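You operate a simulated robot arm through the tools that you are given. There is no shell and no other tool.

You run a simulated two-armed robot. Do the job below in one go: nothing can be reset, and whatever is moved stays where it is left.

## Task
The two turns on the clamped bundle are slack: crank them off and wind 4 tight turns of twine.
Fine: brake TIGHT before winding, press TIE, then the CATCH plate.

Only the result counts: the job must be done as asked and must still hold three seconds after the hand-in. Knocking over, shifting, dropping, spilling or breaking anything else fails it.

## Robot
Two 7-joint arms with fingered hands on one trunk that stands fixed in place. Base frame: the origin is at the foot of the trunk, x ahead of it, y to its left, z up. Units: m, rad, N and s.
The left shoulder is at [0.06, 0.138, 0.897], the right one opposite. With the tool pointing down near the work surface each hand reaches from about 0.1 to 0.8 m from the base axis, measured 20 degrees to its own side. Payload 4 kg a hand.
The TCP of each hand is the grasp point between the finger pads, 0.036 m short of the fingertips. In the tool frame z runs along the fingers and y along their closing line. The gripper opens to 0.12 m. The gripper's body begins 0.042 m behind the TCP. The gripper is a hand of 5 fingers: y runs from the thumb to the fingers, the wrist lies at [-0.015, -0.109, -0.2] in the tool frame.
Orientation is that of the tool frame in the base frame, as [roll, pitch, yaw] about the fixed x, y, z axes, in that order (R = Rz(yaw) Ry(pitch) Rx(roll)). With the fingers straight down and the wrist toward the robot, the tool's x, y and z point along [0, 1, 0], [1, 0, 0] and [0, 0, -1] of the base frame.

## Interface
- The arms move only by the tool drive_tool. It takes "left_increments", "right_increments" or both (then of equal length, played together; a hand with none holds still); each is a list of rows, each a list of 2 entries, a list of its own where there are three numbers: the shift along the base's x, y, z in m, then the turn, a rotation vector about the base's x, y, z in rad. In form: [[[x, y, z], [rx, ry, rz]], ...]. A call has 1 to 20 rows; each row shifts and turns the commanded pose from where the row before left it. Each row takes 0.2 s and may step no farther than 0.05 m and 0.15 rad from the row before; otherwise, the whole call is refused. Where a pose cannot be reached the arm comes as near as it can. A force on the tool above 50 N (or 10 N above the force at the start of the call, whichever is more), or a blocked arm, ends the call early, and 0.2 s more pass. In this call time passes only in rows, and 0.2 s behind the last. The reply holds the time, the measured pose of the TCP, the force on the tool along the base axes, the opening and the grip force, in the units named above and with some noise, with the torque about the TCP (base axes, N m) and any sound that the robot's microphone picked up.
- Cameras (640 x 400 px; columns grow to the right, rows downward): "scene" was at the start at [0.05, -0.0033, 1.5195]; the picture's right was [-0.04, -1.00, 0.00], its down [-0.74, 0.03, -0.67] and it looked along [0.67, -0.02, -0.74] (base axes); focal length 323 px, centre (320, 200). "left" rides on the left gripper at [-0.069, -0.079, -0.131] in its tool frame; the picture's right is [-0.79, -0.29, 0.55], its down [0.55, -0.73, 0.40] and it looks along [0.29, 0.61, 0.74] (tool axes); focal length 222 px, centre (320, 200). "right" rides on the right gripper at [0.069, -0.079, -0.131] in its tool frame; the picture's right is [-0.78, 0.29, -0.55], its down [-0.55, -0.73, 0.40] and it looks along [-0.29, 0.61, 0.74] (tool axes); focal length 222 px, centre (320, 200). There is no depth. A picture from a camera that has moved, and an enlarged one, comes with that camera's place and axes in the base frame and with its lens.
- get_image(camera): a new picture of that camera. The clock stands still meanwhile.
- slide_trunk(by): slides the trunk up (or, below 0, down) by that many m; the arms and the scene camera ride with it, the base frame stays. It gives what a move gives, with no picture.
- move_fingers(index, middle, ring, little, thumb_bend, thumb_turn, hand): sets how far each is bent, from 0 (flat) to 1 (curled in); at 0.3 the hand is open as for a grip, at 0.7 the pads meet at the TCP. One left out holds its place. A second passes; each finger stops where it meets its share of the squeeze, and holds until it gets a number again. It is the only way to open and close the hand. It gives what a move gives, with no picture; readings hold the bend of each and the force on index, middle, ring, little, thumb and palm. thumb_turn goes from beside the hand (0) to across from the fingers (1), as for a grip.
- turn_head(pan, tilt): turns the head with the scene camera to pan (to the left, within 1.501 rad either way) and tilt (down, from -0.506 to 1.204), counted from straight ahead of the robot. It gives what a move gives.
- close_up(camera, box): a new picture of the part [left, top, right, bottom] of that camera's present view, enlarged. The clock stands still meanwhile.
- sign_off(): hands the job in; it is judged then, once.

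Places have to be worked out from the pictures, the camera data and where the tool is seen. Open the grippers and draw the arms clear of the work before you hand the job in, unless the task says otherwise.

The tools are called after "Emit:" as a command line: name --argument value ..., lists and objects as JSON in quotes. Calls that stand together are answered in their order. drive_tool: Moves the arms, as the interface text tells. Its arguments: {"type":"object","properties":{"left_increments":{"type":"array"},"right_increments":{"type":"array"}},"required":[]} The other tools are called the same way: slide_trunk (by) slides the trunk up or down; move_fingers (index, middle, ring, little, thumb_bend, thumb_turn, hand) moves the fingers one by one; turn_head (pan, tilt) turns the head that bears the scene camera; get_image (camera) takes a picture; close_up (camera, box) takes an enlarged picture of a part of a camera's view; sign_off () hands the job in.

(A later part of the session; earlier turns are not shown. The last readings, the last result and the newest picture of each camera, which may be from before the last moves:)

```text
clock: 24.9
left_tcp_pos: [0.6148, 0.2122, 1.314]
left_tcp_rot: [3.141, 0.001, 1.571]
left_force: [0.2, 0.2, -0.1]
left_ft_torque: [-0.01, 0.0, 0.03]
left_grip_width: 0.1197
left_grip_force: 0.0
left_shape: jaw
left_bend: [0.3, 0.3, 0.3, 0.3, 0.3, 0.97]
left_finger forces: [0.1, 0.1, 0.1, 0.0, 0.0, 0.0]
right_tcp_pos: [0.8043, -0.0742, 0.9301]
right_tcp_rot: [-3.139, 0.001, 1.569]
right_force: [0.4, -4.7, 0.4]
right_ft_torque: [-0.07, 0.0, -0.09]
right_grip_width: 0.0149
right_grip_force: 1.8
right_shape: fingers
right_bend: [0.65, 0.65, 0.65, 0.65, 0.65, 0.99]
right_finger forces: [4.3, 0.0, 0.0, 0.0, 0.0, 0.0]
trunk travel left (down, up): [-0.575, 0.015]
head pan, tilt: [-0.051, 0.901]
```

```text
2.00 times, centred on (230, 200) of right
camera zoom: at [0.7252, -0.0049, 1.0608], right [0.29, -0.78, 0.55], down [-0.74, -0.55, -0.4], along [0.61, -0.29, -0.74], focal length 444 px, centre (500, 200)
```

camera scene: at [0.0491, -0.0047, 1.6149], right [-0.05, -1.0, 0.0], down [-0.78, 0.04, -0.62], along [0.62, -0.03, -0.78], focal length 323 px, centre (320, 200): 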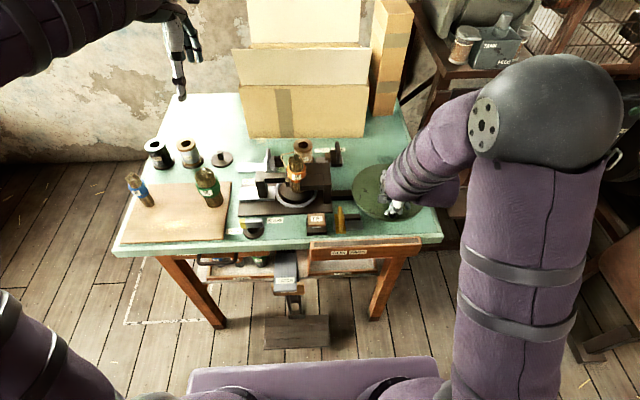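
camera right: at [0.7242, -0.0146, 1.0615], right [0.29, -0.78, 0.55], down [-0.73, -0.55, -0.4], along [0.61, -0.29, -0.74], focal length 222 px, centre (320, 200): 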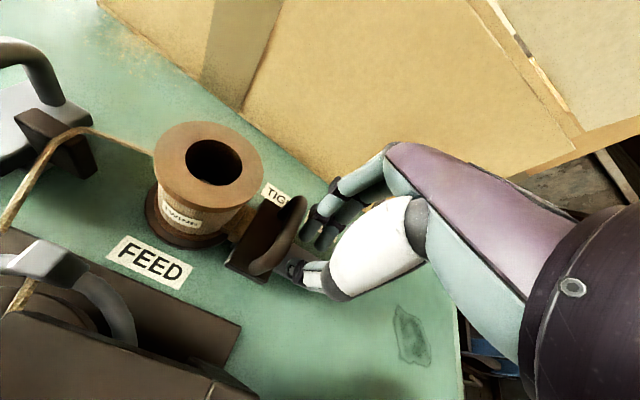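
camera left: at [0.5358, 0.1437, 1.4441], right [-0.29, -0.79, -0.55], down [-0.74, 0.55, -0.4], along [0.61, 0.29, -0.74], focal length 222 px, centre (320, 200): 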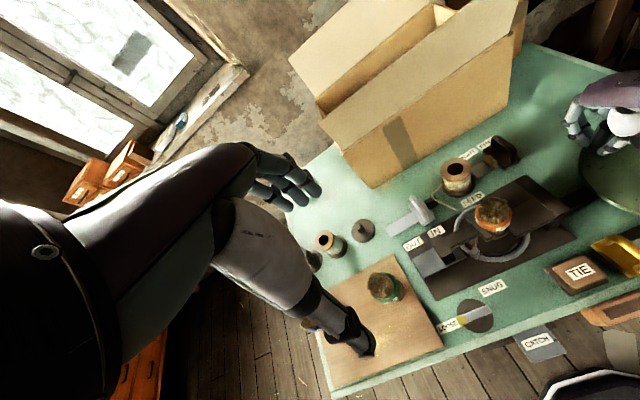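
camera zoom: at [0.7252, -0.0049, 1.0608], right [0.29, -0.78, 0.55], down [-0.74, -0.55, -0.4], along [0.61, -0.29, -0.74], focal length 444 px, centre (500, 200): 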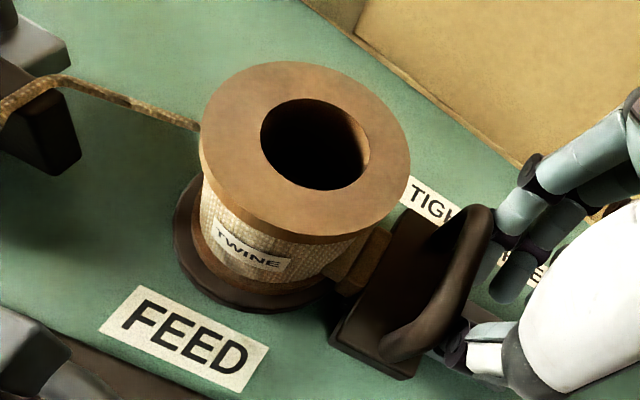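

Force is building at 4.7 N and the shoes touch the spool. I'll give one slight further push to be sure it's seated at TIGHT.

Emit:
drive_tool --right_increments '[[[0, 0.003, 0], [0, 0, 0]], [[0, 0.002, 0], [0, 0, 0]]]'

Emit:
drive_tool --right_increments '[[[0, -0.01, 0], [0, 0, 0]], [[0, -0.03, 0], [0, 0, 0]], [[0, -0.04, 0], [0, 0, 0]], [[0, -0.04, 0], [0, 0, 0]], [[0, 0, 0.04], [0, 0, 0]], [[0, 0, 0.04], [0, 0, 0]], [[0, 0, 0.04], [0, 0, 0]]]'

Emit:
close_up --camera "scene" --box '[290, 110, 390, 190]'

Emit:
get_image --camera "right"

Emit:
close_up --camera "left" --box '[340, 60, 640, 300]'

```text
clock: 25.5
left_tcp_pos: [0.6154, 0.2106, 1.3132]
left_tcp_rot: [-3.141, 0.0, 1.569]
left_force: [0.4, 0.2, 0.3]
left_ft_torque: [0.0, 0.01, 0.0]
left_grip_width: 0.12
left_grip_force: 0.1
left_shape: jaw
left_bend: [0.3, 0.3, 0.3, 0.3, 0.3, 0.97]
left_finger forces: [0.0, 0.0, 0.1, 0.1, 0.0, 0.0]
right_tcp_pos: [0.8042, -0.0709, 0.9304]
right_tcp_rot: [-3.14, 0.001, 1.567]
right_force: [-0.5, -15.4, 0.4]
right_ft_torque: [-0.2, -0.02, -0.38]
right_grip_width: 0.0148
right_grip_force: 7.0
right_shape: fingers
right_bend: [0.65, 0.65, 0.65, 0.65, 0.65, 0.99]
right_finger forces: [14.1, 0.1, 0.0, 0.0, 0.2, 0.1]
trunk travel left (down, up): [-0.575, 0.015]
head pan, tilt: [-0.051, 0.901]
```

```text
clock: 27.1
left_tcp_pos: [0.6145, 0.213, 1.3148]
left_tcp_rot: [-3.141, 0.001, 1.572]
left_force: [-0.3, 1.0, 0.9]
left_ft_torque: [0.0, -0.01, -0.03]
left_grip_width: 0.1196
left_grip_force: 0.0
left_shape: jaw
left_bend: [0.3, 0.3, 0.3, 0.3, 0.3, 0.97]
left_finger forces: [0.0, 0.0, 0.1, 0.0, 0.0, 0.0]
right_tcp_pos: [0.8033, -0.1875, 1.0525]
right_tcp_rot: [3.141, -0.001, 1.57]
right_force: [0.1, 0.4, 0.1]
right_ft_torque: [-0.03, -0.01, 0.01]
right_grip_width: 0.0153
right_grip_force: 0.1
right_shape: fingers
right_bend: [0.65, 0.65, 0.65, 0.65, 0.65, 0.99]
right_finger forces: [0.0, 0.0, 0.1, 0.0, 0.0, 0.0]
trunk travel left (down, up): [-0.575, 0.015]
head pan, tilt: [-0.051, 0.901]
```

```text
5.00 times, centred on (340, 150) of scene
camera zoom: at [0.0459, -0.0039, 1.6147], right [-0.05, -1.0, 0.0], down [-0.78, 0.04, -0.62], along [0.62, -0.03, -0.78], focal length 1615 px, centre (220, 450)
```

zoom: 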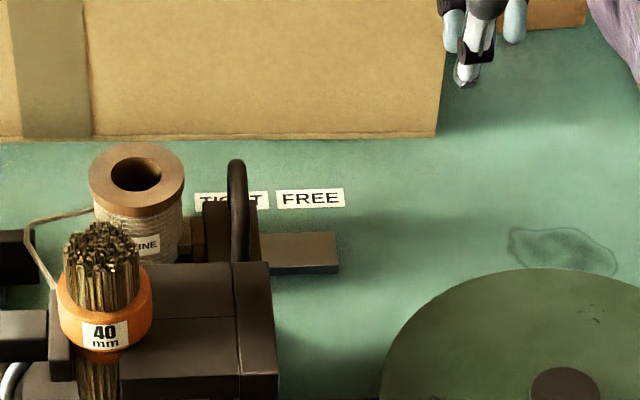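

```text
taken
camera right: at [0.7247, -0.1199, 1.1826], right [0.29, -0.78, 0.55], down [-0.73, -0.55, -0.4], along [0.61, -0.29, -0.74], focal length 222 px, centre (320, 200)
```

right: 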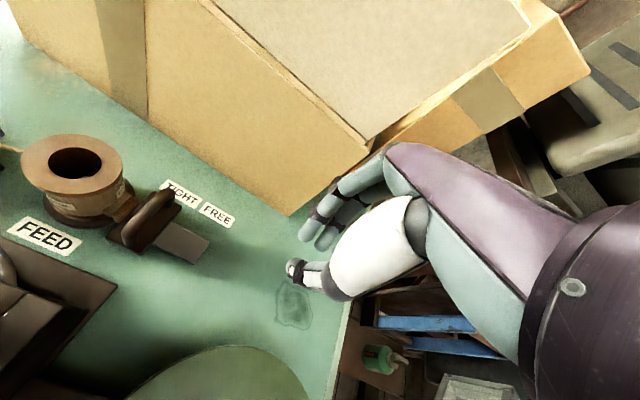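

```text
1.67 times, centred on (490, 180) of left
camera zoom: at [0.5354, 0.1423, 1.4443], right [-0.29, -0.79, -0.55], down [-0.73, 0.55, -0.4], along [0.61, 0.29, -0.74], focal length 370 px, centre (37, 233)
```

zoom: 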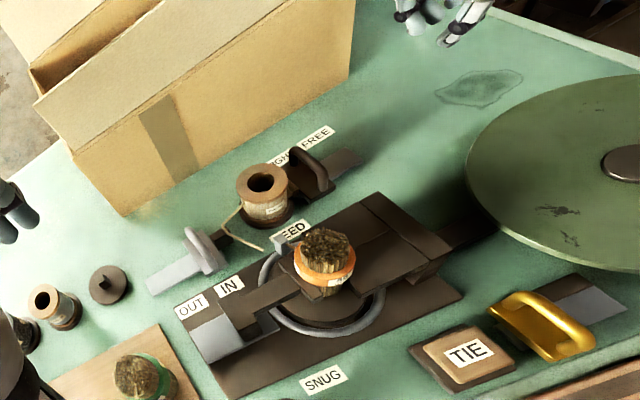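

The brake is now fully at TIGHT, with the FREE label exposed and the shoes on the spool, and the flyer is still at home. I'll return above the crank peg at the near side (0.544, -0.2285), with the fingers half open.

Emit:
drive_tool --right_increments '[[[0, 0, 0.035], [0, 0, 0]], [[-0.038, -0.006, 0], [0, 0, 0]], [[-0.038, -0.006, 0], [0, 0, 0]], [[-0.038, -0.006, 0], [0, 0, 0]], [[-0.038, -0.006, 0], [0, 0, 0]], [[-0.038, -0.006, 0], [0, 0, 0]], [[-0.038, -0.006, 0], [0, 0, 0]], [[-0.037, -0.005, 0], [0, 0, 0]]]'

Emit:
move_fingers --hand "right" --index 0.42 --middle 0.42 --ring 0.42 --little 0.42 --thumb_bend 0.35 --thumb_turn 0.97

Emit:
get_image --camera "right"

Emit:
close_up --camera "scene" --box '[355, 150, 455, 250]'

```text
clock: 28.9
left_tcp_pos: [0.6136, 0.2129, 1.3156]
left_tcp_rot: [3.141, 0.001, 1.571]
left_force: [-0.3, 0.0, 0.6]
left_ft_torque: [-0.02, -0.06, -0.02]
left_grip_width: 0.1198
left_grip_force: 0.0
left_shape: jaw
left_bend: [0.3, 0.3, 0.3, 0.3, 0.3, 0.97]
left_finger forces: [0.0, 0.1, 0.0, 0.0, 0.0, 0.1]
right_tcp_pos: [0.5361, -0.2267, 1.0878]
right_tcp_rot: [3.139, -0.001, 1.572]
right_force: [0.8, 0.0, 0.2]
right_ft_torque: [0.0, -0.01, -0.02]
right_grip_width: 0.0155
right_grip_force: 0.2
right_shape: fingers
right_bend: [0.65, 0.65, 0.65, 0.65, 0.65, 0.99]
right_finger forces: [0.0, 0.0, 0.1, 0.0, 0.0, 0.0]
trunk travel left (down, up): [-0.575, 0.015]
head pan, tilt: [-0.051, 0.901]
```

```text
clock: 29.9
left_tcp_pos: [0.6145, 0.2113, 1.3134]
left_tcp_rot: [3.141, 0.0, 1.571]
left_force: [0.6, -0.5, 0.1]
left_ft_torque: [0.04, -0.03, 0.0]
left_grip_width: 0.1198
left_grip_force: 0.1
left_shape: jaw
left_bend: [0.3, 0.3, 0.3, 0.3, 0.3, 0.97]
left_finger forces: [0.0, 0.0, 0.1, 0.0, 0.0, 0.0]
right_tcp_pos: [0.5379, -0.2251, 1.0872]
right_tcp_rot: [3.141, 0.001, 1.572]
right_force: [0.0, 0.5, -0.1]
right_ft_torque: [0.01, 0.01, -0.01]
right_grip_width: 0.0939
right_grip_force: 0.2
right_shape: fingers
right_bend: [0.42, 0.42, 0.42, 0.42, 0.35, 0.95]
right_finger forces: [0.1, 0.0, 0.0, 0.0, 0.1, 0.0]
trunk travel left (down, up): [-0.575, 0.015]
head pan, tilt: [-0.051, 0.901]
```

```text
taken
camera right: at [0.4591, -0.1575, 1.2184], right [0.29, -0.78, 0.55], down [-0.74, -0.55, -0.4], along [0.61, -0.29, -0.74], focal length 222 px, centre (320, 200)
```

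right: 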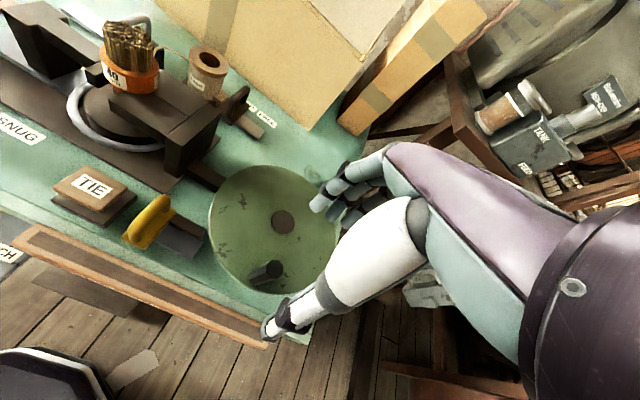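

```text
4.00 times, centred on (405, 200) of scene
camera zoom: at [0.0468, -0.0042, 1.6147], right [-0.05, -1.0, 0.0], down [-0.78, 0.04, -0.62], along [0.62, -0.03, -0.78], focal length 1292 px, centre (-20, 200)
```

zoom: 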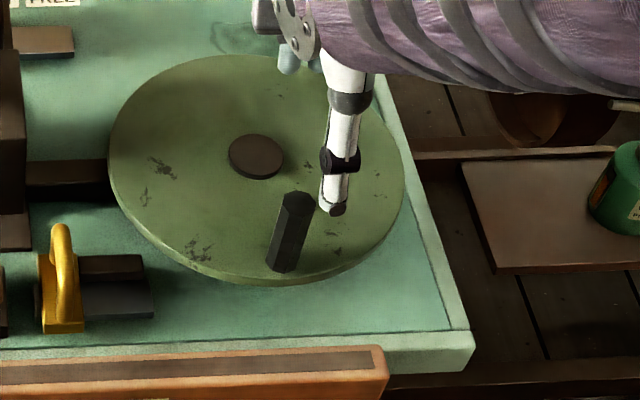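

The peg is unmoved at the near side, lying just under the hand. I'll lower over it, centring in y.

Emit:
drive_tool --right_increments '[[[0.003, -0.003, -0.03], [0, 0, 0]], [[0, 0, -0.03], [0, 0, 0]], [[0, 0, -0.03], [0, 0, 0]], [[0, 0, -0.025], [0, 0, 0]], [[0, 0, -0.019], [0, 0, 0]]]'

Emit:
get_image --camera "right"

Emit:
close_up --camera "scene" --box '[355, 150, 455, 250]'

```text
clock: 31.1
left_tcp_pos: [0.6147, 0.2125, 1.3133]
left_tcp_rot: [3.141, 0.0, 1.569]
left_force: [-0.3, 0.6, 0.5]
left_ft_torque: [0.0, -0.02, -0.01]
left_grip_width: 0.1198
left_grip_force: 0.0
left_shape: jaw
left_bend: [0.3, 0.3, 0.3, 0.3, 0.3, 0.97]
left_finger forces: [0.1, 0.1, 0.0, 0.0, 0.1, 0.1]
right_tcp_pos: [0.5415, -0.2312, 0.9548]
right_tcp_rot: [3.141, -0.002, 1.57]
right_force: [-0.7, 0.1, 4.8]
right_ft_torque: [-0.01, -0.24, -0.01]
right_grip_width: 0.0937
right_grip_force: 2.5
right_shape: fingers
right_bend: [0.42, 0.42, 0.42, 0.42, 0.35, 0.95]
right_finger forces: [2.2, 3.0, 0.0, 0.0, 0.0, 0.0]
trunk travel left (down, up): [-0.575, 0.015]
head pan, tilt: [-0.051, 0.901]
```

```text
taken
camera right: at [0.4616, -0.1621, 1.0852], right [0.29, -0.78, 0.55], down [-0.73, -0.55, -0.4], along [0.61, -0.29, -0.74], focal length 222 px, centre (320, 200)
```

right: 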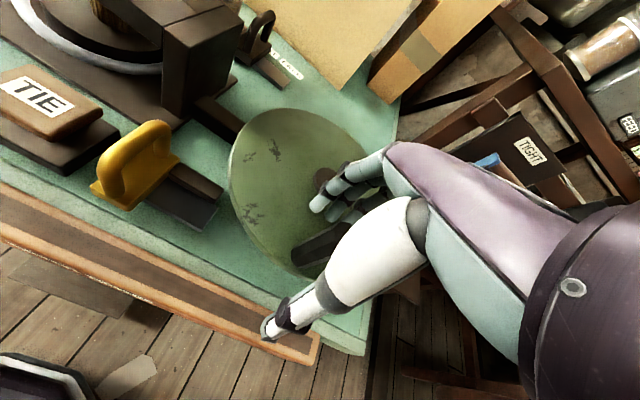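

```text
4.00 times, centred on (405, 200) of scene
camera zoom: at [0.0461, -0.004, 1.615], right [-0.05, -1.0, 0.0], down [-0.78, 0.04, -0.62], along [0.62, -0.03, -0.78], focal length 1292 px, centre (-20, 200)
```

zoom: 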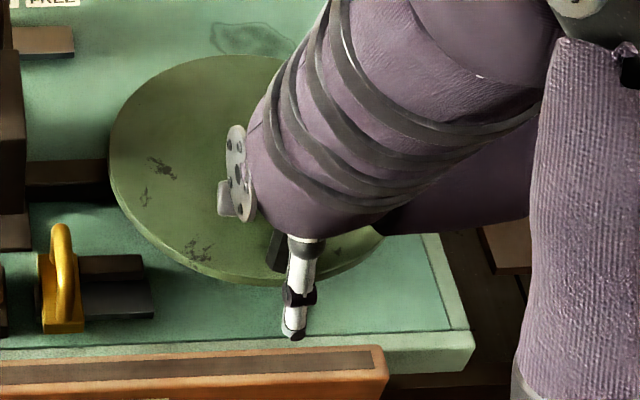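

The fingertips rest lightly on the wheel. I'll raise 6 mm and then close on the peg.

Emit:
drive_tool --right_increments '[[[0, 0.002, 0.006], [0, 0, 0]], [[0, 0, 0], [0, 0, 0]]]'

Emit:
move_fingers --hand "right" --index 0.85 --middle 0.85 --ring 0.85 --little 0.85 --thumb_bend 0.75 --thumb_turn 0.97

Emit:
close_up --camera "right" --box '[240, 140, 440, 320]'

Emit:
close_up --camera "scene" --box '[355, 150, 455, 250]'

Emit:
close_up --camera "left" --box '[340, 60, 640, 300]'

```text
clock: 31.7
left_tcp_pos: [0.6147, 0.2108, 1.3135]
left_tcp_rot: [-3.141, 0.001, 1.571]
left_force: [0.0, 0.5, -1.6]
left_ft_torque: [0.0, 0.04, 0.01]
left_grip_width: 0.1194
left_grip_force: 0.0
left_shape: jaw
left_bend: [0.3, 0.3, 0.3, 0.3, 0.3, 0.97]
left_finger forces: [0.0, 0.0, 0.1, 0.1, 0.1, 0.0]
right_tcp_pos: [0.5416, -0.2285, 0.9593]
right_tcp_rot: [-3.141, 0.0, 1.572]
right_force: [0.6, 1.0, 0.3]
right_ft_torque: [0.0, 0.03, 0.02]
right_grip_width: 0.0941
right_grip_force: 0.0
right_shape: fingers
right_bend: [0.42, 0.42, 0.42, 0.42, 0.35, 0.95]
right_finger forces: [0.0, 0.0, 0.0, 0.0, 0.1, 0.1]
trunk travel left (down, up): [-0.575, 0.015]
head pan, tilt: [-0.051, 0.901]
```

```text
clock: 32.7
left_tcp_pos: [0.6166, 0.2124, 1.3137]
left_tcp_rot: [-3.14, 0.0, 1.57]
left_force: [0.2, -1.0, 1.0]
left_ft_torque: [0.0, -0.01, -0.02]
left_grip_width: 0.1198
left_grip_force: 0.1
left_shape: jaw
left_bend: [0.3, 0.3, 0.3, 0.3, 0.3, 0.97]
left_finger forces: [0.2, 0.0, 0.0, 0.0, 0.1, 0.1]
right_tcp_pos: [0.5431, -0.2285, 0.959]
right_tcp_rot: [3.141, 0.0, 1.572]
right_force: [10.0, 1.4, -7.3]
right_ft_torque: [0.03, -0.3, 0.08]
right_grip_width: 0.011
right_grip_force: 18.0
right_shape: fingers
right_bend: [0.71, 0.67, 0.85, 0.85, 0.67, 0.99]
right_finger forces: [12.0, 12.0, 0.0, 0.0, 11.7, 0.1]
trunk travel left (down, up): [-0.575, 0.015]
head pan, tilt: [-0.051, 0.901]
```

```text
2.22 times, centred on (340, 230) of right
camera zoom: at [0.4635, -0.1599, 1.09], right [0.29, -0.78, 0.55], down [-0.73, -0.55, -0.4], along [0.61, -0.29, -0.74], focal length 494 px, centre (276, 133)
```

zoom: 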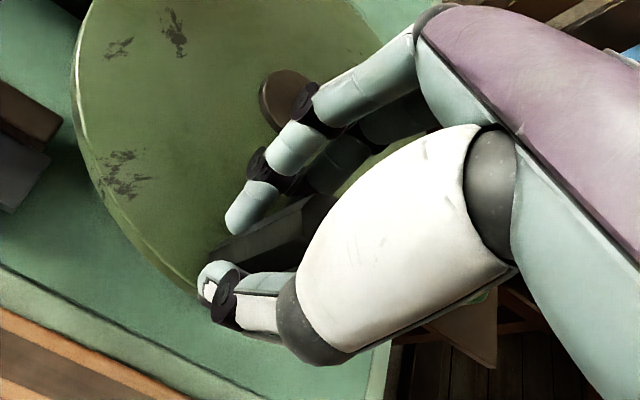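

```text
4.00 times, centred on (405, 200) of scene
camera zoom: at [0.0485, -0.0043, 1.6146], right [-0.05, -1.0, 0.0], down [-0.78, 0.04, -0.62], along [0.62, -0.03, -0.78], focal length 1292 px, centre (-20, 200)
```

zoom: 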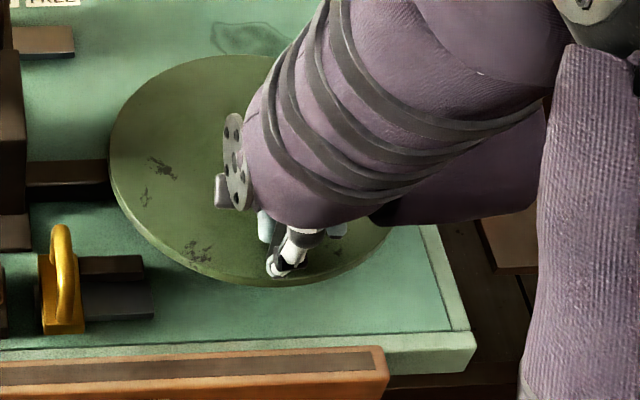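

```text
1.67 times, centred on (490, 180) of left
camera zoom: at [0.5377, 0.142, 1.4435], right [-0.29, -0.79, -0.55], down [-0.74, 0.55, -0.4], along [0.61, 0.29, -0.74], focal length 370 px, centre (37, 233)
```

zoom: 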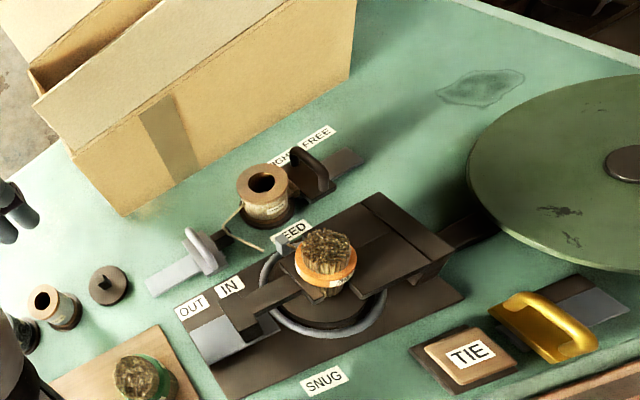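

The peg is well gripped and the flyer is at home. I'll start winding counter-clockwise: first 60° of crank, then check.

Emit:
drive_tool --right_increments '[[[0.0032, -0.0241, 0], [0, 0, 0]], [[0.0093, -0.0224, 0], [0, 0, 0]], [[0.0148, -0.0193, 0], [0, 0, 0]], [[0.0193, -0.0148, 0], [0, 0, 0]]]'

Emit:
close_up --camera "scene" --box '[270, 150, 350, 220]'

Emit:
close_up --camera "scene" --box '[355, 150, 455, 250]'

Emit:
close_up --camera "left" --box '[420, 150, 560, 270]'

```text
clock: 33.7
left_tcp_pos: [0.617, 0.2142, 1.3131]
left_tcp_rot: [-3.139, 0.002, 1.572]
left_force: [0.1, 0.0, 0.0]
left_ft_torque: [0.02, -0.01, 0.03]
left_grip_width: 0.1198
left_grip_force: 0.0
left_shape: jaw
left_bend: [0.3, 0.3, 0.3, 0.3, 0.3, 0.97]
left_finger forces: [0.1, 0.0, 0.0, 0.0, 0.1, 0.0]
right_tcp_pos: [0.5913, -0.3028, 0.9607]
right_tcp_rot: [3.141, -0.004, 1.578]
right_force: [12.6, 33.1, -5.8]
right_ft_torque: [0.95, -0.4, 0.33]
right_grip_width: 0.0
right_grip_force: 20.2
right_shape: fingers
right_bend: [0.71, 0.64, 0.85, 0.85, 0.72, 0.98]
right_finger forces: [25.6, 15.2, 0.4, 0.0, 0.1, 0.1]
trunk travel left (down, up): [-0.575, 0.015]
head pan, tilt: [-0.051, 0.901]
```

```text
5.71 times, centred on (310, 185) of scene
camera zoom: at [0.0491, 0.0002, 1.6147], right [-0.05, -1.0, 0.0], down [-0.78, 0.04, -0.62], along [0.62, -0.03, -0.78], focal length 1846 px, centre (377, 286)
```

zoom: 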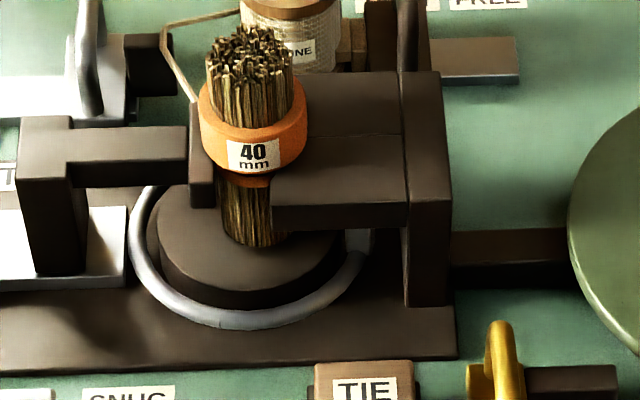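

```text
4.00 times, centred on (405, 200) of scene
camera zoom: at [0.0491, 0.0002, 1.6147], right [-0.05, -1.0, 0.0], down [-0.78, 0.04, -0.62], along [0.62, -0.03, -0.78], focal length 1292 px, centre (-20, 200)
```

zoom: 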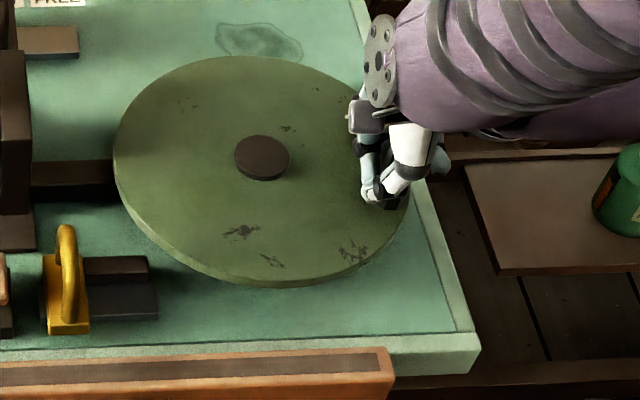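

```text
3.33 times, centred on (490, 210) of left
camera zoom: at [0.5381, 0.1455, 1.4429], right [-0.29, -0.79, -0.54], down [-0.74, 0.55, -0.4], along [0.61, 0.28, -0.74], focal length 740 px, centre (-247, 167)
```

zoom: 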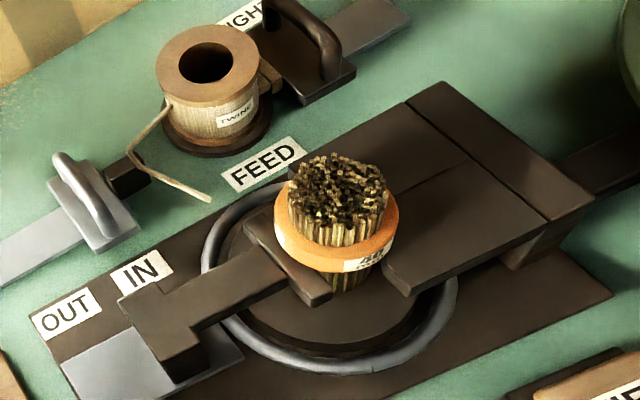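

The flyer has come round to the right side, but I see no strand on the front of the bundle yet. I'll zoom in before going on.

Emit:
close_up --camera "scene" --box '[285, 165, 335, 205]'

Emit:
close_up --camera "left" --box '[455, 180, 545, 250]'

Emit:
get_image --camera "right"

Emit:
close_up --camera "right" --box '[0, 0, 160, 100]'

```text
10.00 times, centred on (310, 185) of scene
camera zoom: at [0.0491, 0.0002, 1.6147], right [-0.05, -1.0, 0.0], down [-0.78, 0.04, -0.62], along [0.62, -0.03, -0.78], focal length 3230 px, centre (420, 350)
```

zoom: 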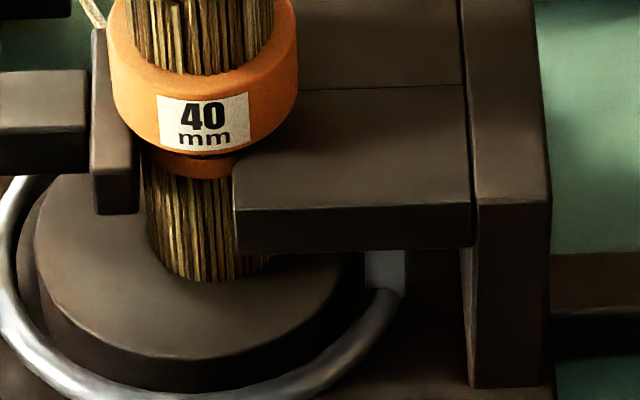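

```text
5.71 times, centred on (500, 215) of left
camera zoom: at [0.5381, 0.1455, 1.4429], right [-0.29, -0.79, -0.54], down [-0.74, 0.55, -0.4], along [0.61, 0.28, -0.74], focal length 1269 px, centre (-709, 114)
```

zoom: 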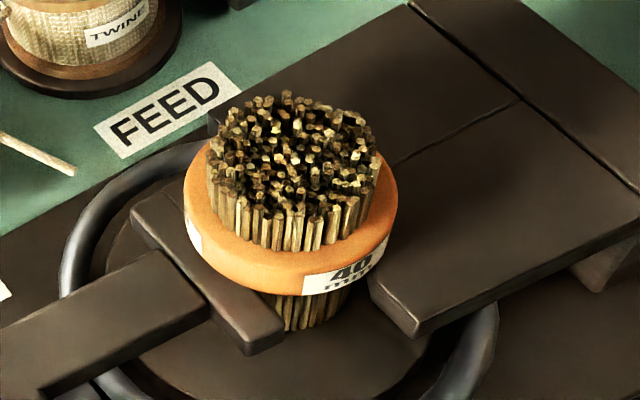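

```text
taken
camera right: at [0.5108, -0.2356, 1.0906], right [0.3, -0.78, 0.55], down [-0.73, -0.55, -0.4], along [0.61, -0.28, -0.74], focal length 222 px, centre (320, 200)
```

right: 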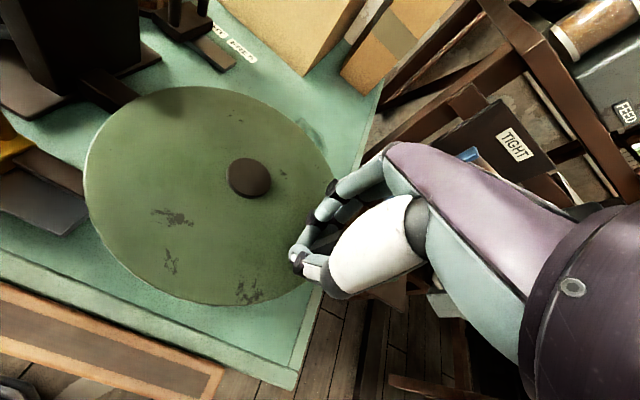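

```text
4.00 times, centred on (80, 50) of right
camera zoom: at [0.5108, -0.2356, 1.0906], right [0.3, -0.78, 0.55], down [-0.73, -0.55, -0.4], along [0.61, -0.28, -0.74], focal length 888 px, centre (1280, 800)
```

zoom: 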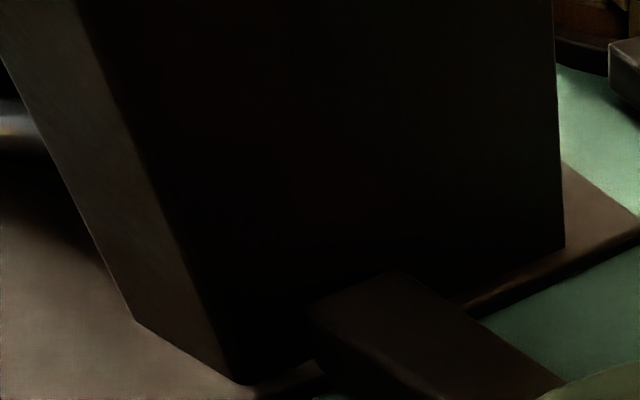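

The drive load pushed the peg out of the pinch to the hand's right side, so the grip is poor. I'll open the hand, see whether the wheel holds, and re-grip so that the peg sits under the middle finger with index and ring caging its two sides.

Emit:
move_fingers --hand "right" --index 0.4 --middle 0.4 --ring 0.4 --little 0.4 --thumb_bend 0.3 --thumb_turn 0.97

Emit:
drive_tool --right_increments '[[[0, 0, 0.03], [0, 0, 0]], [[0, 0, 0.03], [0, 0, 0]], [[0, 0, 0.03], [0, 0, 0]]]'

Emit:
get_image --camera "right"

Emit:
close_up --camera "scene" --box '[355, 150, 455, 250]'

Emit:
close_up --camera "scene" --box '[270, 150, 350, 220]'

```text
clock: 34.7
left_tcp_pos: [0.6155, 0.2119, 1.3141]
left_tcp_rot: [3.141, 0.001, 1.569]
left_force: [0.5, 0.5, 0.2]
left_ft_torque: [0.0, 0.02, 0.0]
left_grip_width: 0.1196
left_grip_force: 0.1
left_shape: jaw
left_bend: [0.3, 0.3, 0.3, 0.3, 0.3, 0.97]
left_finger forces: [0.0, 0.0, 0.0, 0.0, 0.0, 0.0]
right_tcp_pos: [0.5875, -0.311, 0.9599]
right_tcp_rot: [-3.141, 0.0, 1.569]
right_force: [0.6, -0.6, 0.2]
right_ft_torque: [0.01, -0.05, -0.06]
right_grip_width: 0.1043
right_grip_force: 0.3
right_shape: fingers
right_bend: [0.4, 0.39, 0.4, 0.4, 0.3, 0.94]
right_finger forces: [0.0, 1.1, 0.0, 0.0, 0.1, 0.1]
trunk travel left (down, up): [-0.575, 0.015]
head pan, tilt: [-0.051, 0.901]
```

```text
clock: 35.5
left_tcp_pos: [0.6151, 0.2112, 1.3145]
left_tcp_rot: [3.141, 0.0, 1.57]
left_force: [-0.1, 1.2, 0.0]
left_ft_torque: [-0.02, 0.0, 0.0]
left_grip_width: 0.1197
left_grip_force: 0.0
left_shape: jaw
left_bend: [0.3, 0.3, 0.3, 0.3, 0.3, 0.97]
left_finger forces: [0.1, 0.1, 0.0, 0.0, 0.1, 0.0]
right_tcp_pos: [0.5878, -0.3101, 1.0475]
right_tcp_rot: [-3.141, 0.0, 1.572]
right_force: [0.7, -0.5, 0.4]
right_ft_torque: [-0.02, -0.03, 0.0]
right_grip_width: 0.1044
right_grip_force: 0.2
right_shape: fingers
right_bend: [0.4, 0.4, 0.4, 0.4, 0.3, 0.94]
right_finger forces: [0.0, 0.0, 0.0, 0.0, 0.0, 0.0]
trunk travel left (down, up): [-0.575, 0.015]
head pan, tilt: [-0.051, 0.901]
```

```text
taken
camera right: at [0.509, -0.2421, 1.1793], right [0.29, -0.78, 0.55], down [-0.73, -0.55, -0.4], along [0.61, -0.29, -0.74], focal length 222 px, centre (320, 200)
```

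right: 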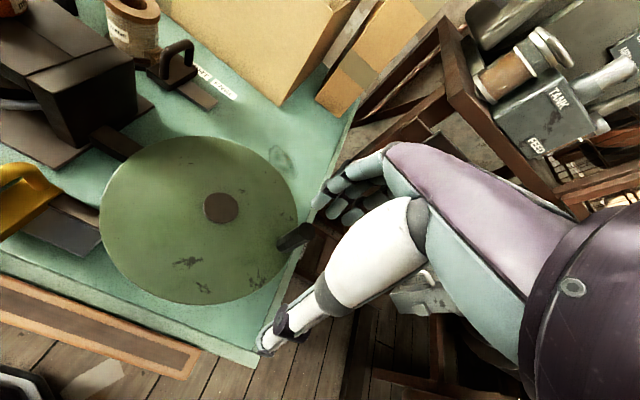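

```text
4.00 times, centred on (405, 200) of scene
camera zoom: at [0.0461, -0.0041, 1.6147], right [-0.05, -1.0, 0.0], down [-0.78, 0.04, -0.62], along [0.62, -0.03, -0.78], focal length 1292 px, centre (-20, 200)
```

zoom: 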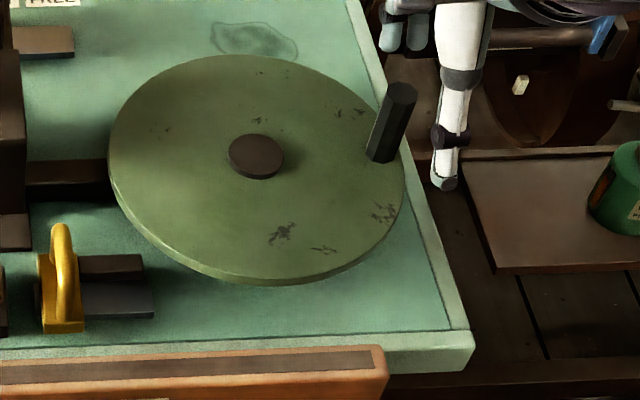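

```text
5.71 times, centred on (310, 185) of scene
camera zoom: at [0.0461, -0.0041, 1.6147], right [-0.05, -1.0, 0.0], down [-0.78, 0.04, -0.62], along [0.62, -0.03, -0.78], focal length 1846 px, centre (377, 286)
```

zoom: 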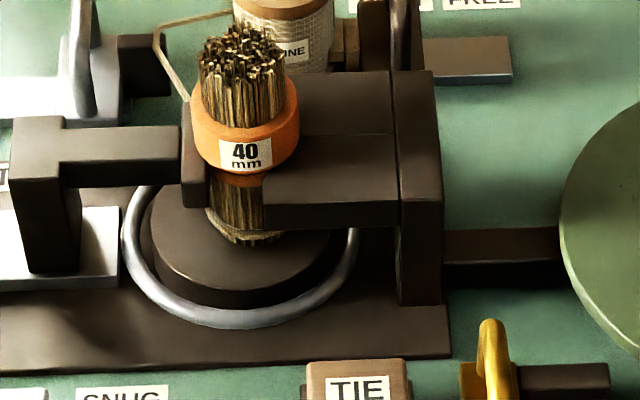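

The wheel holds by itself: the peg is now at the right side (θ≈268°) and one turn is visible on the bundle, which confirms 90° of crank per turn. I'll position the hand so the peg is under the middle finger, at about (0.633, -0.322).

Emit:
drive_tool --right_increments '[[[0.022, 0, 0], [0, 0, 0]], [[0.022, -0.001, 0], [0, 0, 0]], [[0, 0, -0.03], [0, 0, 0]], [[0, 0, -0.03], [0, 0, 0]], [[0, 0, -0.03], [0, 0, 0]]]'

Emit:
get_image --camera "right"

Emit:
close_up --camera "scene" --box '[355, 130, 455, 230]'

```text
clock: 36.7
left_tcp_pos: [0.6151, 0.211, 1.3125]
left_tcp_rot: [3.141, -0.001, 1.571]
left_force: [-0.5, -0.6, -0.9]
left_ft_torque: [0.0, 0.0, 0.0]
left_grip_width: 0.1199
left_grip_force: 0.1
left_shape: jaw
left_bend: [0.3, 0.3, 0.3, 0.3, 0.3, 0.97]
left_finger forces: [0.0, 0.0, 0.0, 0.0, 0.0, 0.0]
right_tcp_pos: [0.6321, -0.3104, 0.9559]
right_tcp_rot: [3.141, 0.001, 1.571]
right_force: [-0.5, 0.2, 0.7]
right_ft_torque: [-0.03, 0.01, 0.01]
right_grip_width: 0.1046
right_grip_force: 0.1
right_shape: fingers
right_bend: [0.4, 0.4, 0.4, 0.4, 0.3, 0.94]
right_finger forces: [0.1, 0.1, 0.0, 0.0, 0.0, 0.1]
trunk travel left (down, up): [-0.575, 0.015]
head pan, tilt: [-0.051, 0.901]
```

```text
taken
camera right: at [0.5528, -0.2422, 1.0876], right [0.29, -0.78, 0.55], down [-0.73, -0.55, -0.4], along [0.61, -0.29, -0.74], focal length 222 px, centre (320, 200)
```

right: 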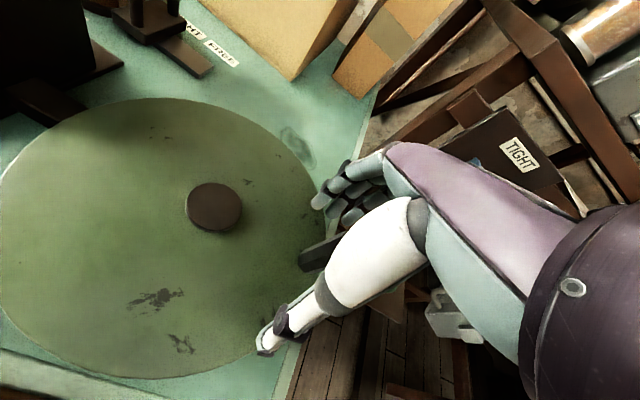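

```text
4.00 times, centred on (405, 180) of scene
camera zoom: at [0.0474, -0.0044, 1.6147], right [-0.05, -1.0, 0.0], down [-0.78, 0.04, -0.62], along [0.62, -0.03, -0.78], focal length 1292 px, centre (-20, 280)
```

zoom: 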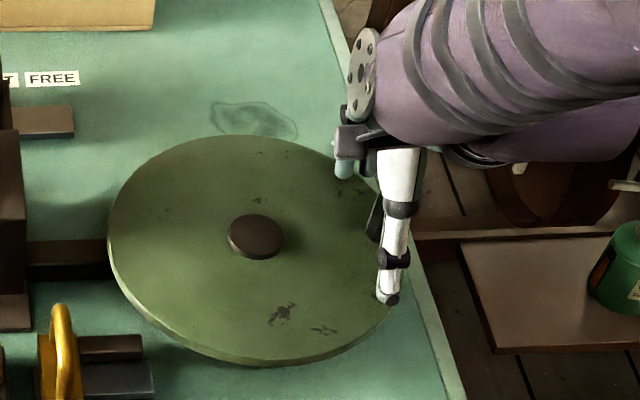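

The peg lies beneath the middle finger, slightly right of the thumb. I'll close the middle finger and thumb first, then index and ring at its sides.

Emit:
move_fingers --hand "right" --middle 0.85 --thumb_bend 0.75

Emit:
move_fingers --hand "right" --index 0.85 --ring 0.85 --little 0.85

Emit:
close_up --camera "right" --box '[240, 140, 440, 320]'

Emit:
close_up --camera "left" --box '[560, 60, 640, 140]'

```text
clock: 37.7
left_tcp_pos: [0.615, 0.2129, 1.3137]
left_tcp_rot: [-3.141, 0.001, 1.569]
left_force: [0.9, -0.1, 0.6]
left_ft_torque: [-0.04, 0.0, -0.02]
left_grip_width: 0.1196
left_grip_force: 0.1
left_shape: jaw
left_bend: [0.3, 0.3, 0.3, 0.3, 0.3, 0.97]
left_finger forces: [0.0, 0.0, 0.0, 0.1, 0.1, 0.1]
right_tcp_pos: [0.6325, -0.309, 0.9573]
right_tcp_rot: [3.142, 0.001, 1.572]
right_force: [1.1, 6.6, -8.1]
right_ft_torque: [0.08, -0.26, -0.04]
right_grip_width: 0.043
right_grip_force: 8.6
right_shape: fingers
right_bend: [0.4, 0.74, 0.4, 0.4, 0.72, 0.97]
right_finger forces: [0.1, 8.6, 0.1, 0.0, 8.9, 0.0]
trunk travel left (down, up): [-0.575, 0.015]
head pan, tilt: [-0.051, 0.901]
```

```text
clock: 38.7
left_tcp_pos: [0.6151, 0.2123, 1.3131]
left_tcp_rot: [3.141, 0.0, 1.57]
left_force: [0.4, 0.6, 0.1]
left_ft_torque: [0.01, 0.03, -0.01]
left_grip_width: 0.1194
left_grip_force: 0.0
left_shape: jaw
left_bend: [0.3, 0.3, 0.3, 0.3, 0.3, 0.97]
left_finger forces: [0.0, 0.1, 0.0, 0.0, 0.0, 0.1]
right_tcp_pos: [0.6323, -0.3115, 0.9582]
right_tcp_rot: [-3.141, 0.001, 1.571]
right_force: [1.6, 3.7, -5.7]
right_ft_torque: [0.03, -0.25, -0.03]
right_grip_width: 0.004
right_grip_force: 7.4
right_shape: fingers
right_bend: [0.79, 0.75, 0.85, 0.85, 0.72, 0.95]
right_finger forces: [0.0, 6.3, 1.5, 0.1, 6.4, 0.0]
trunk travel left (down, up): [-0.575, 0.015]
head pan, tilt: [-0.051, 0.901]
```

```text
2.22 times, centred on (340, 230) of right
camera zoom: at [0.5528, -0.2424, 1.0882], right [0.29, -0.78, 0.55], down [-0.74, -0.55, -0.4], along [0.61, -0.29, -0.74], focal length 494 px, centre (276, 133)
```

zoom: 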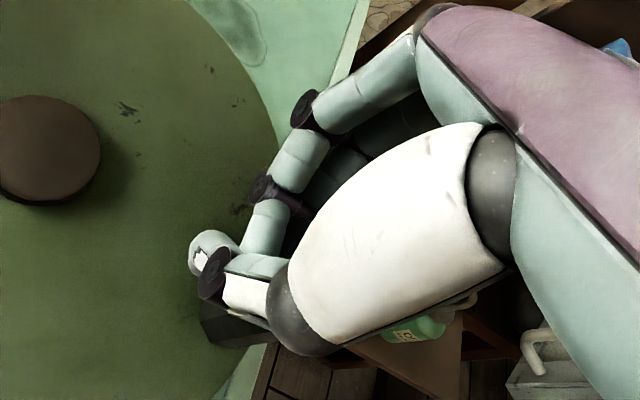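

```text
5.00 times, centred on (600, 100) of left
camera zoom: at [0.5366, 0.142, 1.4439], right [-0.29, -0.79, -0.55], down [-0.73, 0.55, -0.4], along [0.61, 0.29, -0.74], focal length 1111 px, centre (-1080, 700)
```

zoom: 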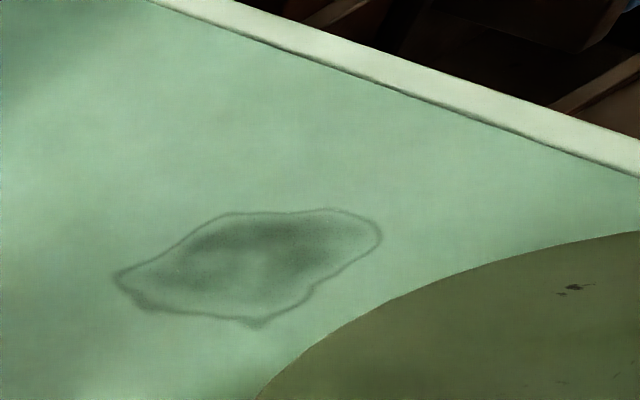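

The peg now seems to be on the near side of the thumb instead of inside the grip. I'll check from the scene camera.

Emit:
close_up --camera "scene" --box '[375, 130, 435, 190]'

Emit:
close_up --camera "scene" --box '[270, 150, 350, 220]'

Emit:
close_up --camera "left" --box '[420, 150, 560, 270]'

```text
6.67 times, centred on (405, 160) of scene
camera zoom: at [0.0472, -0.0041, 1.6147], right [-0.05, -1.0, 0.0], down [-0.78, 0.04, -0.62], along [0.62, -0.03, -0.78], focal length 2153 px, centre (-247, 467)
```

zoom: 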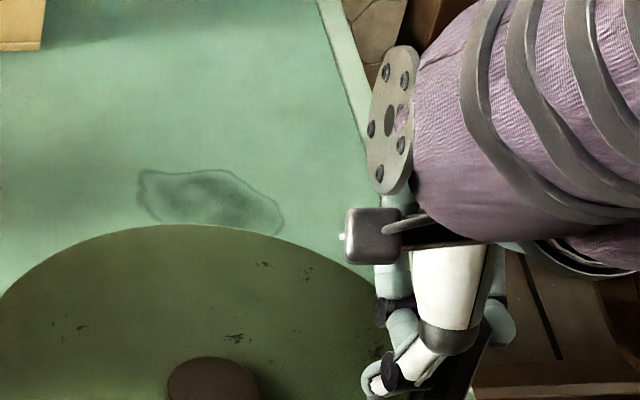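

```text
5.71 times, centred on (310, 185) of scene
camera zoom: at [0.0472, -0.0041, 1.6147], right [-0.05, -1.0, 0.0], down [-0.78, 0.04, -0.62], along [0.62, -0.03, -0.78], focal length 1846 px, centre (377, 286)
```

zoom: 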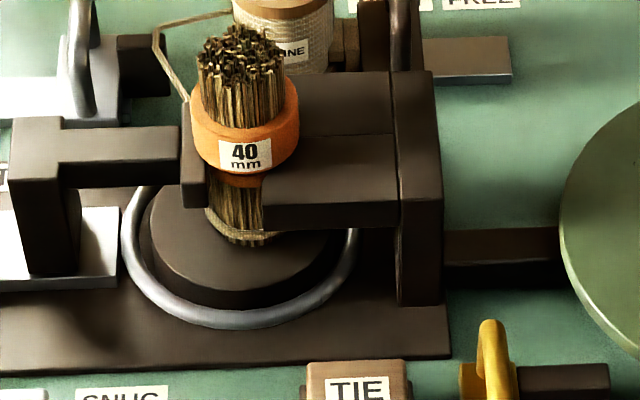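

```text
3.33 times, centred on (490, 210) of left
camera zoom: at [0.5366, 0.142, 1.4439], right [-0.29, -0.79, -0.55], down [-0.73, 0.55, -0.4], along [0.61, 0.29, -0.74], focal length 740 px, centre (-247, 167)
```

zoom: 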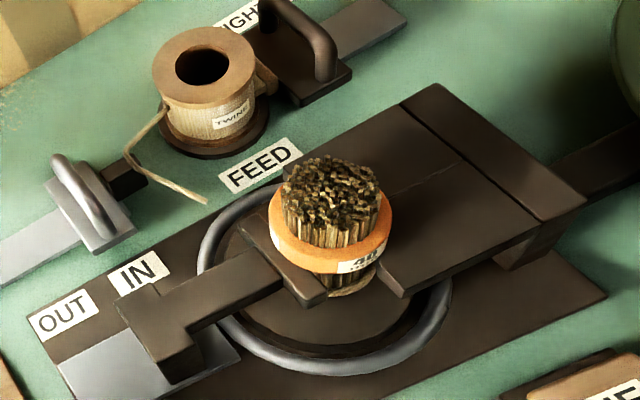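

The thumb slipped past the peg, so the peg is outside the pinch. I'll open, re-centre the peg squarely between the thumb and index/middle, and this time turn the hand gradually with the crank so the push stays along the closing line.

Emit:
move_fingers --hand "right" --index 0.38 --middle 0.38 --ring 0.38 --little 0.38 --thumb_bend 0.3 --thumb_turn 0.97

Emit:
drive_tool --right_increments '[[[0, 0, 0.03], [0, 0, 0]], [[0, 0, 0.03], [0, 0, 0]], [[0, 0, 0.03], [0, 0, 0]]]'

Emit:
get_image --camera "right"

Emit:
close_up --camera "scene" --box '[355, 130, 455, 230]'

```text
clock: 39.7
left_tcp_pos: [0.6155, 0.2125, 1.3139]
left_tcp_rot: [3.141, 0.0, 1.57]
left_force: [-0.8, 0.3, -0.1]
left_ft_torque: [-0.02, -0.02, 0.0]
left_grip_width: 0.12
left_grip_force: 0.0
left_shape: jaw
left_bend: [0.3, 0.3, 0.3, 0.3, 0.3, 0.97]
left_finger forces: [0.0, 0.0, 0.0, 0.0, 0.1, 0.1]
right_tcp_pos: [0.6318, -0.3104, 0.9579]
right_tcp_rot: [3.141, 0.0, 1.573]
right_force: [-0.1, 0.3, 0.7]
right_ft_torque: [0.01, 0.01, -0.04]
right_grip_width: 0.1075
right_grip_force: 0.0
right_shape: fingers
right_bend: [0.38, 0.38, 0.38, 0.38, 0.3, 0.94]
right_finger forces: [0.0, 0.0, 0.0, 0.0, 0.0, 0.1]
trunk travel left (down, up): [-0.575, 0.015]
head pan, tilt: [-0.051, 0.901]
```

```text
clock: 40.5
left_tcp_pos: [0.6153, 0.2117, 1.3141]
left_tcp_rot: [3.14, 0.0, 1.57]
left_force: [0.8, 1.3, 0.2]
left_ft_torque: [-0.02, -0.01, -0.02]
left_grip_width: 0.1195
left_grip_force: 0.1
left_shape: jaw
left_bend: [0.3, 0.3, 0.3, 0.3, 0.3, 0.97]
left_finger forces: [0.1, 0.0, 0.0, 0.1, 0.1, 0.0]
right_tcp_pos: [0.6329, -0.3094, 1.0498]
right_tcp_rot: [-3.14, -0.001, 1.57]
right_force: [-0.5, -0.5, -0.3]
right_ft_torque: [-0.02, -0.05, -0.02]
right_grip_width: 0.1074
right_grip_force: 0.1
right_shape: fingers
right_bend: [0.38, 0.38, 0.38, 0.38, 0.3, 0.94]
right_finger forces: [0.0, 0.1, 0.0, 0.1, 0.1, 0.1]
trunk travel left (down, up): [-0.575, 0.015]
head pan, tilt: [-0.051, 0.901]
```

```text
taken
camera right: at [0.5525, -0.2415, 1.1796], right [0.29, -0.79, 0.55], down [-0.74, -0.55, -0.4], along [0.61, -0.29, -0.74], focal length 222 px, centre (320, 200)
```

right: 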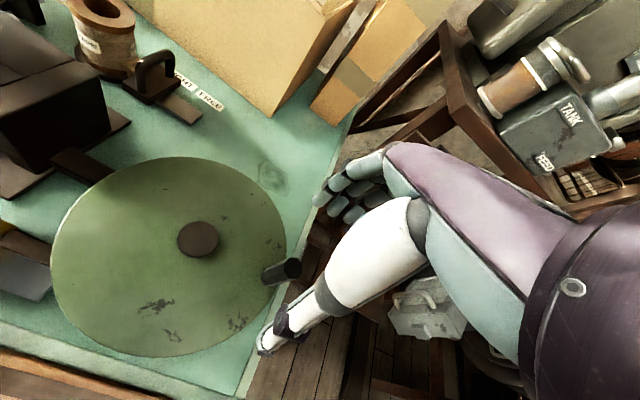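

```text
4.00 times, centred on (405, 180) of scene
camera zoom: at [0.0459, -0.004, 1.6147], right [-0.05, -1.0, 0.0], down [-0.78, 0.04, -0.62], along [0.62, -0.03, -0.78], focal length 1292 px, centre (-20, 280)
```

zoom: 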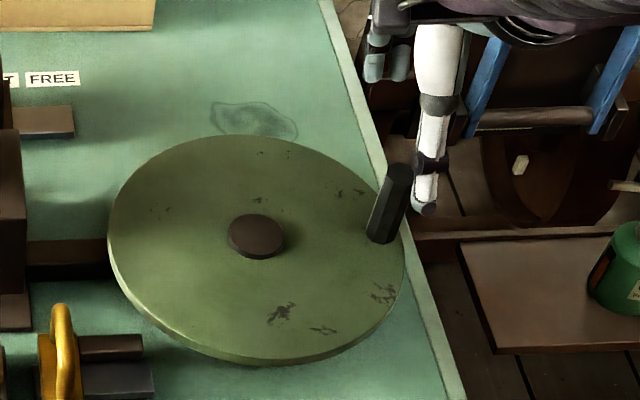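

The peg is now at about (0.636, -0.322), one turn wound. I'll centre the TCP right on it, descend and grip.

Emit:
drive_tool --right_increments '[[[0.003, -0.012, 0], [0, 0, 0]], [[0, 0, -0.03], [0, 0, 0]], [[0, 0, -0.03], [0, 0, 0]], [[0, 0, -0.033], [0, 0, 0]]]'

Emit:
move_fingers --hand "right" --index 0.85 --middle 0.85 --ring 0.85 --little 0.85 --thumb_bend 0.75 --thumb_turn 0.97

Emit:
close_up --camera "right" --box '[240, 140, 440, 320]'

Emit:
close_up --camera "scene" --box '[355, 130, 455, 230]'

```text
clock: 41.5
left_tcp_pos: [0.6161, 0.2119, 1.3134]
left_tcp_rot: [3.141, -0.001, 1.571]
left_force: [0.2, 0.2, 0.5]
left_ft_torque: [0.0, -0.02, 0.01]
left_grip_width: 0.1196
left_grip_force: 0.1
left_shape: jaw
left_bend: [0.3, 0.3, 0.3, 0.3, 0.3, 0.97]
left_finger forces: [0.1, 0.1, 0.0, 0.0, 0.0, 0.1]
right_tcp_pos: [0.6359, -0.3224, 0.9538]
right_tcp_rot: [3.141, -0.001, 1.571]
right_force: [-0.5, 0.3, 0.4]
right_ft_torque: [-0.01, 0.02, 0.03]
right_grip_width: 0.1075
right_grip_force: 0.0
right_shape: fingers
right_bend: [0.38, 0.38, 0.38, 0.38, 0.3, 0.94]
right_finger forces: [0.0, 0.1, 0.1, 0.0, 0.0, 0.0]
trunk travel left (down, up): [-0.575, 0.015]
head pan, tilt: [-0.051, 0.901]
```

```text
clock: 42.5
left_tcp_pos: [0.6154, 0.2129, 1.3142]
left_tcp_rot: [3.141, -0.001, 1.572]
left_force: [0.0, 0.4, -0.7]
left_ft_torque: [-0.01, -0.01, -0.02]
left_grip_width: 0.1196
left_grip_force: 0.1
left_shape: jaw
left_bend: [0.3, 0.3, 0.3, 0.3, 0.3, 0.97]
left_finger forces: [0.0, 0.0, 0.0, 0.0, 0.0, 0.0]
right_tcp_pos: [0.6356, -0.322, 0.9539]
right_tcp_rot: [-3.14, 0.0, 1.57]
right_force: [-0.4, -2.8, -1.9]
right_ft_torque: [-0.09, 0.22, 0.06]
right_grip_width: 0.0156
right_grip_force: 22.1
right_shape: fingers
right_bend: [0.72, 0.74, 0.85, 0.85, 0.64, 0.98]
right_finger forces: [9.2, 11.9, 0.0, 0.1, 22.4, 0.0]
trunk travel left (down, up): [-0.575, 0.015]
head pan, tilt: [-0.051, 0.901]
```

```text
2.22 times, centred on (340, 230) of right
camera zoom: at [0.5569, -0.2541, 1.0842], right [0.29, -0.79, 0.55], down [-0.74, -0.55, -0.4], along [0.61, -0.29, -0.74], focal length 494 px, centre (276, 133)
```

zoom: 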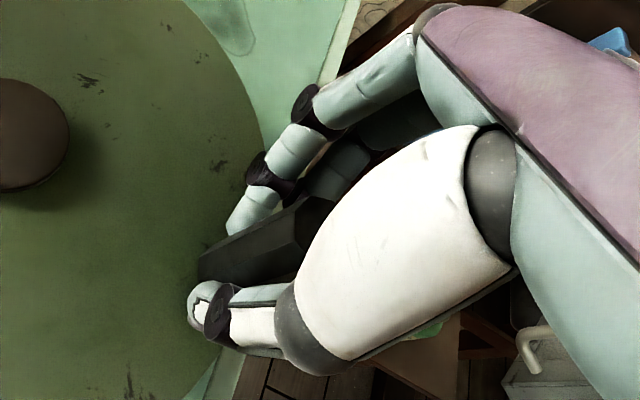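

```text
4.00 times, centred on (405, 180) of scene
camera zoom: at [0.0469, -0.0047, 1.6147], right [-0.05, -1.0, 0.0], down [-0.78, 0.04, -0.62], along [0.62, -0.03, -0.78], focal length 1292 px, centre (-20, 280)
```

zoom: 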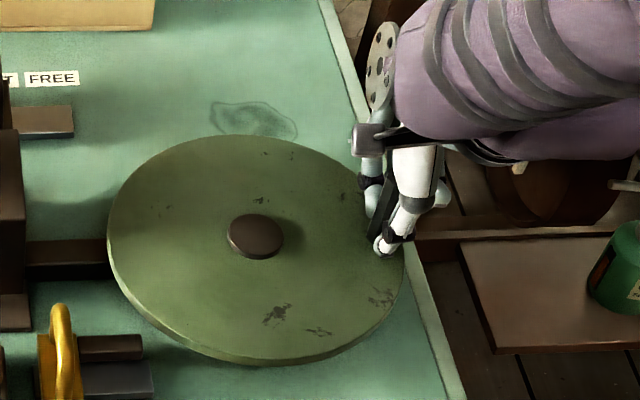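

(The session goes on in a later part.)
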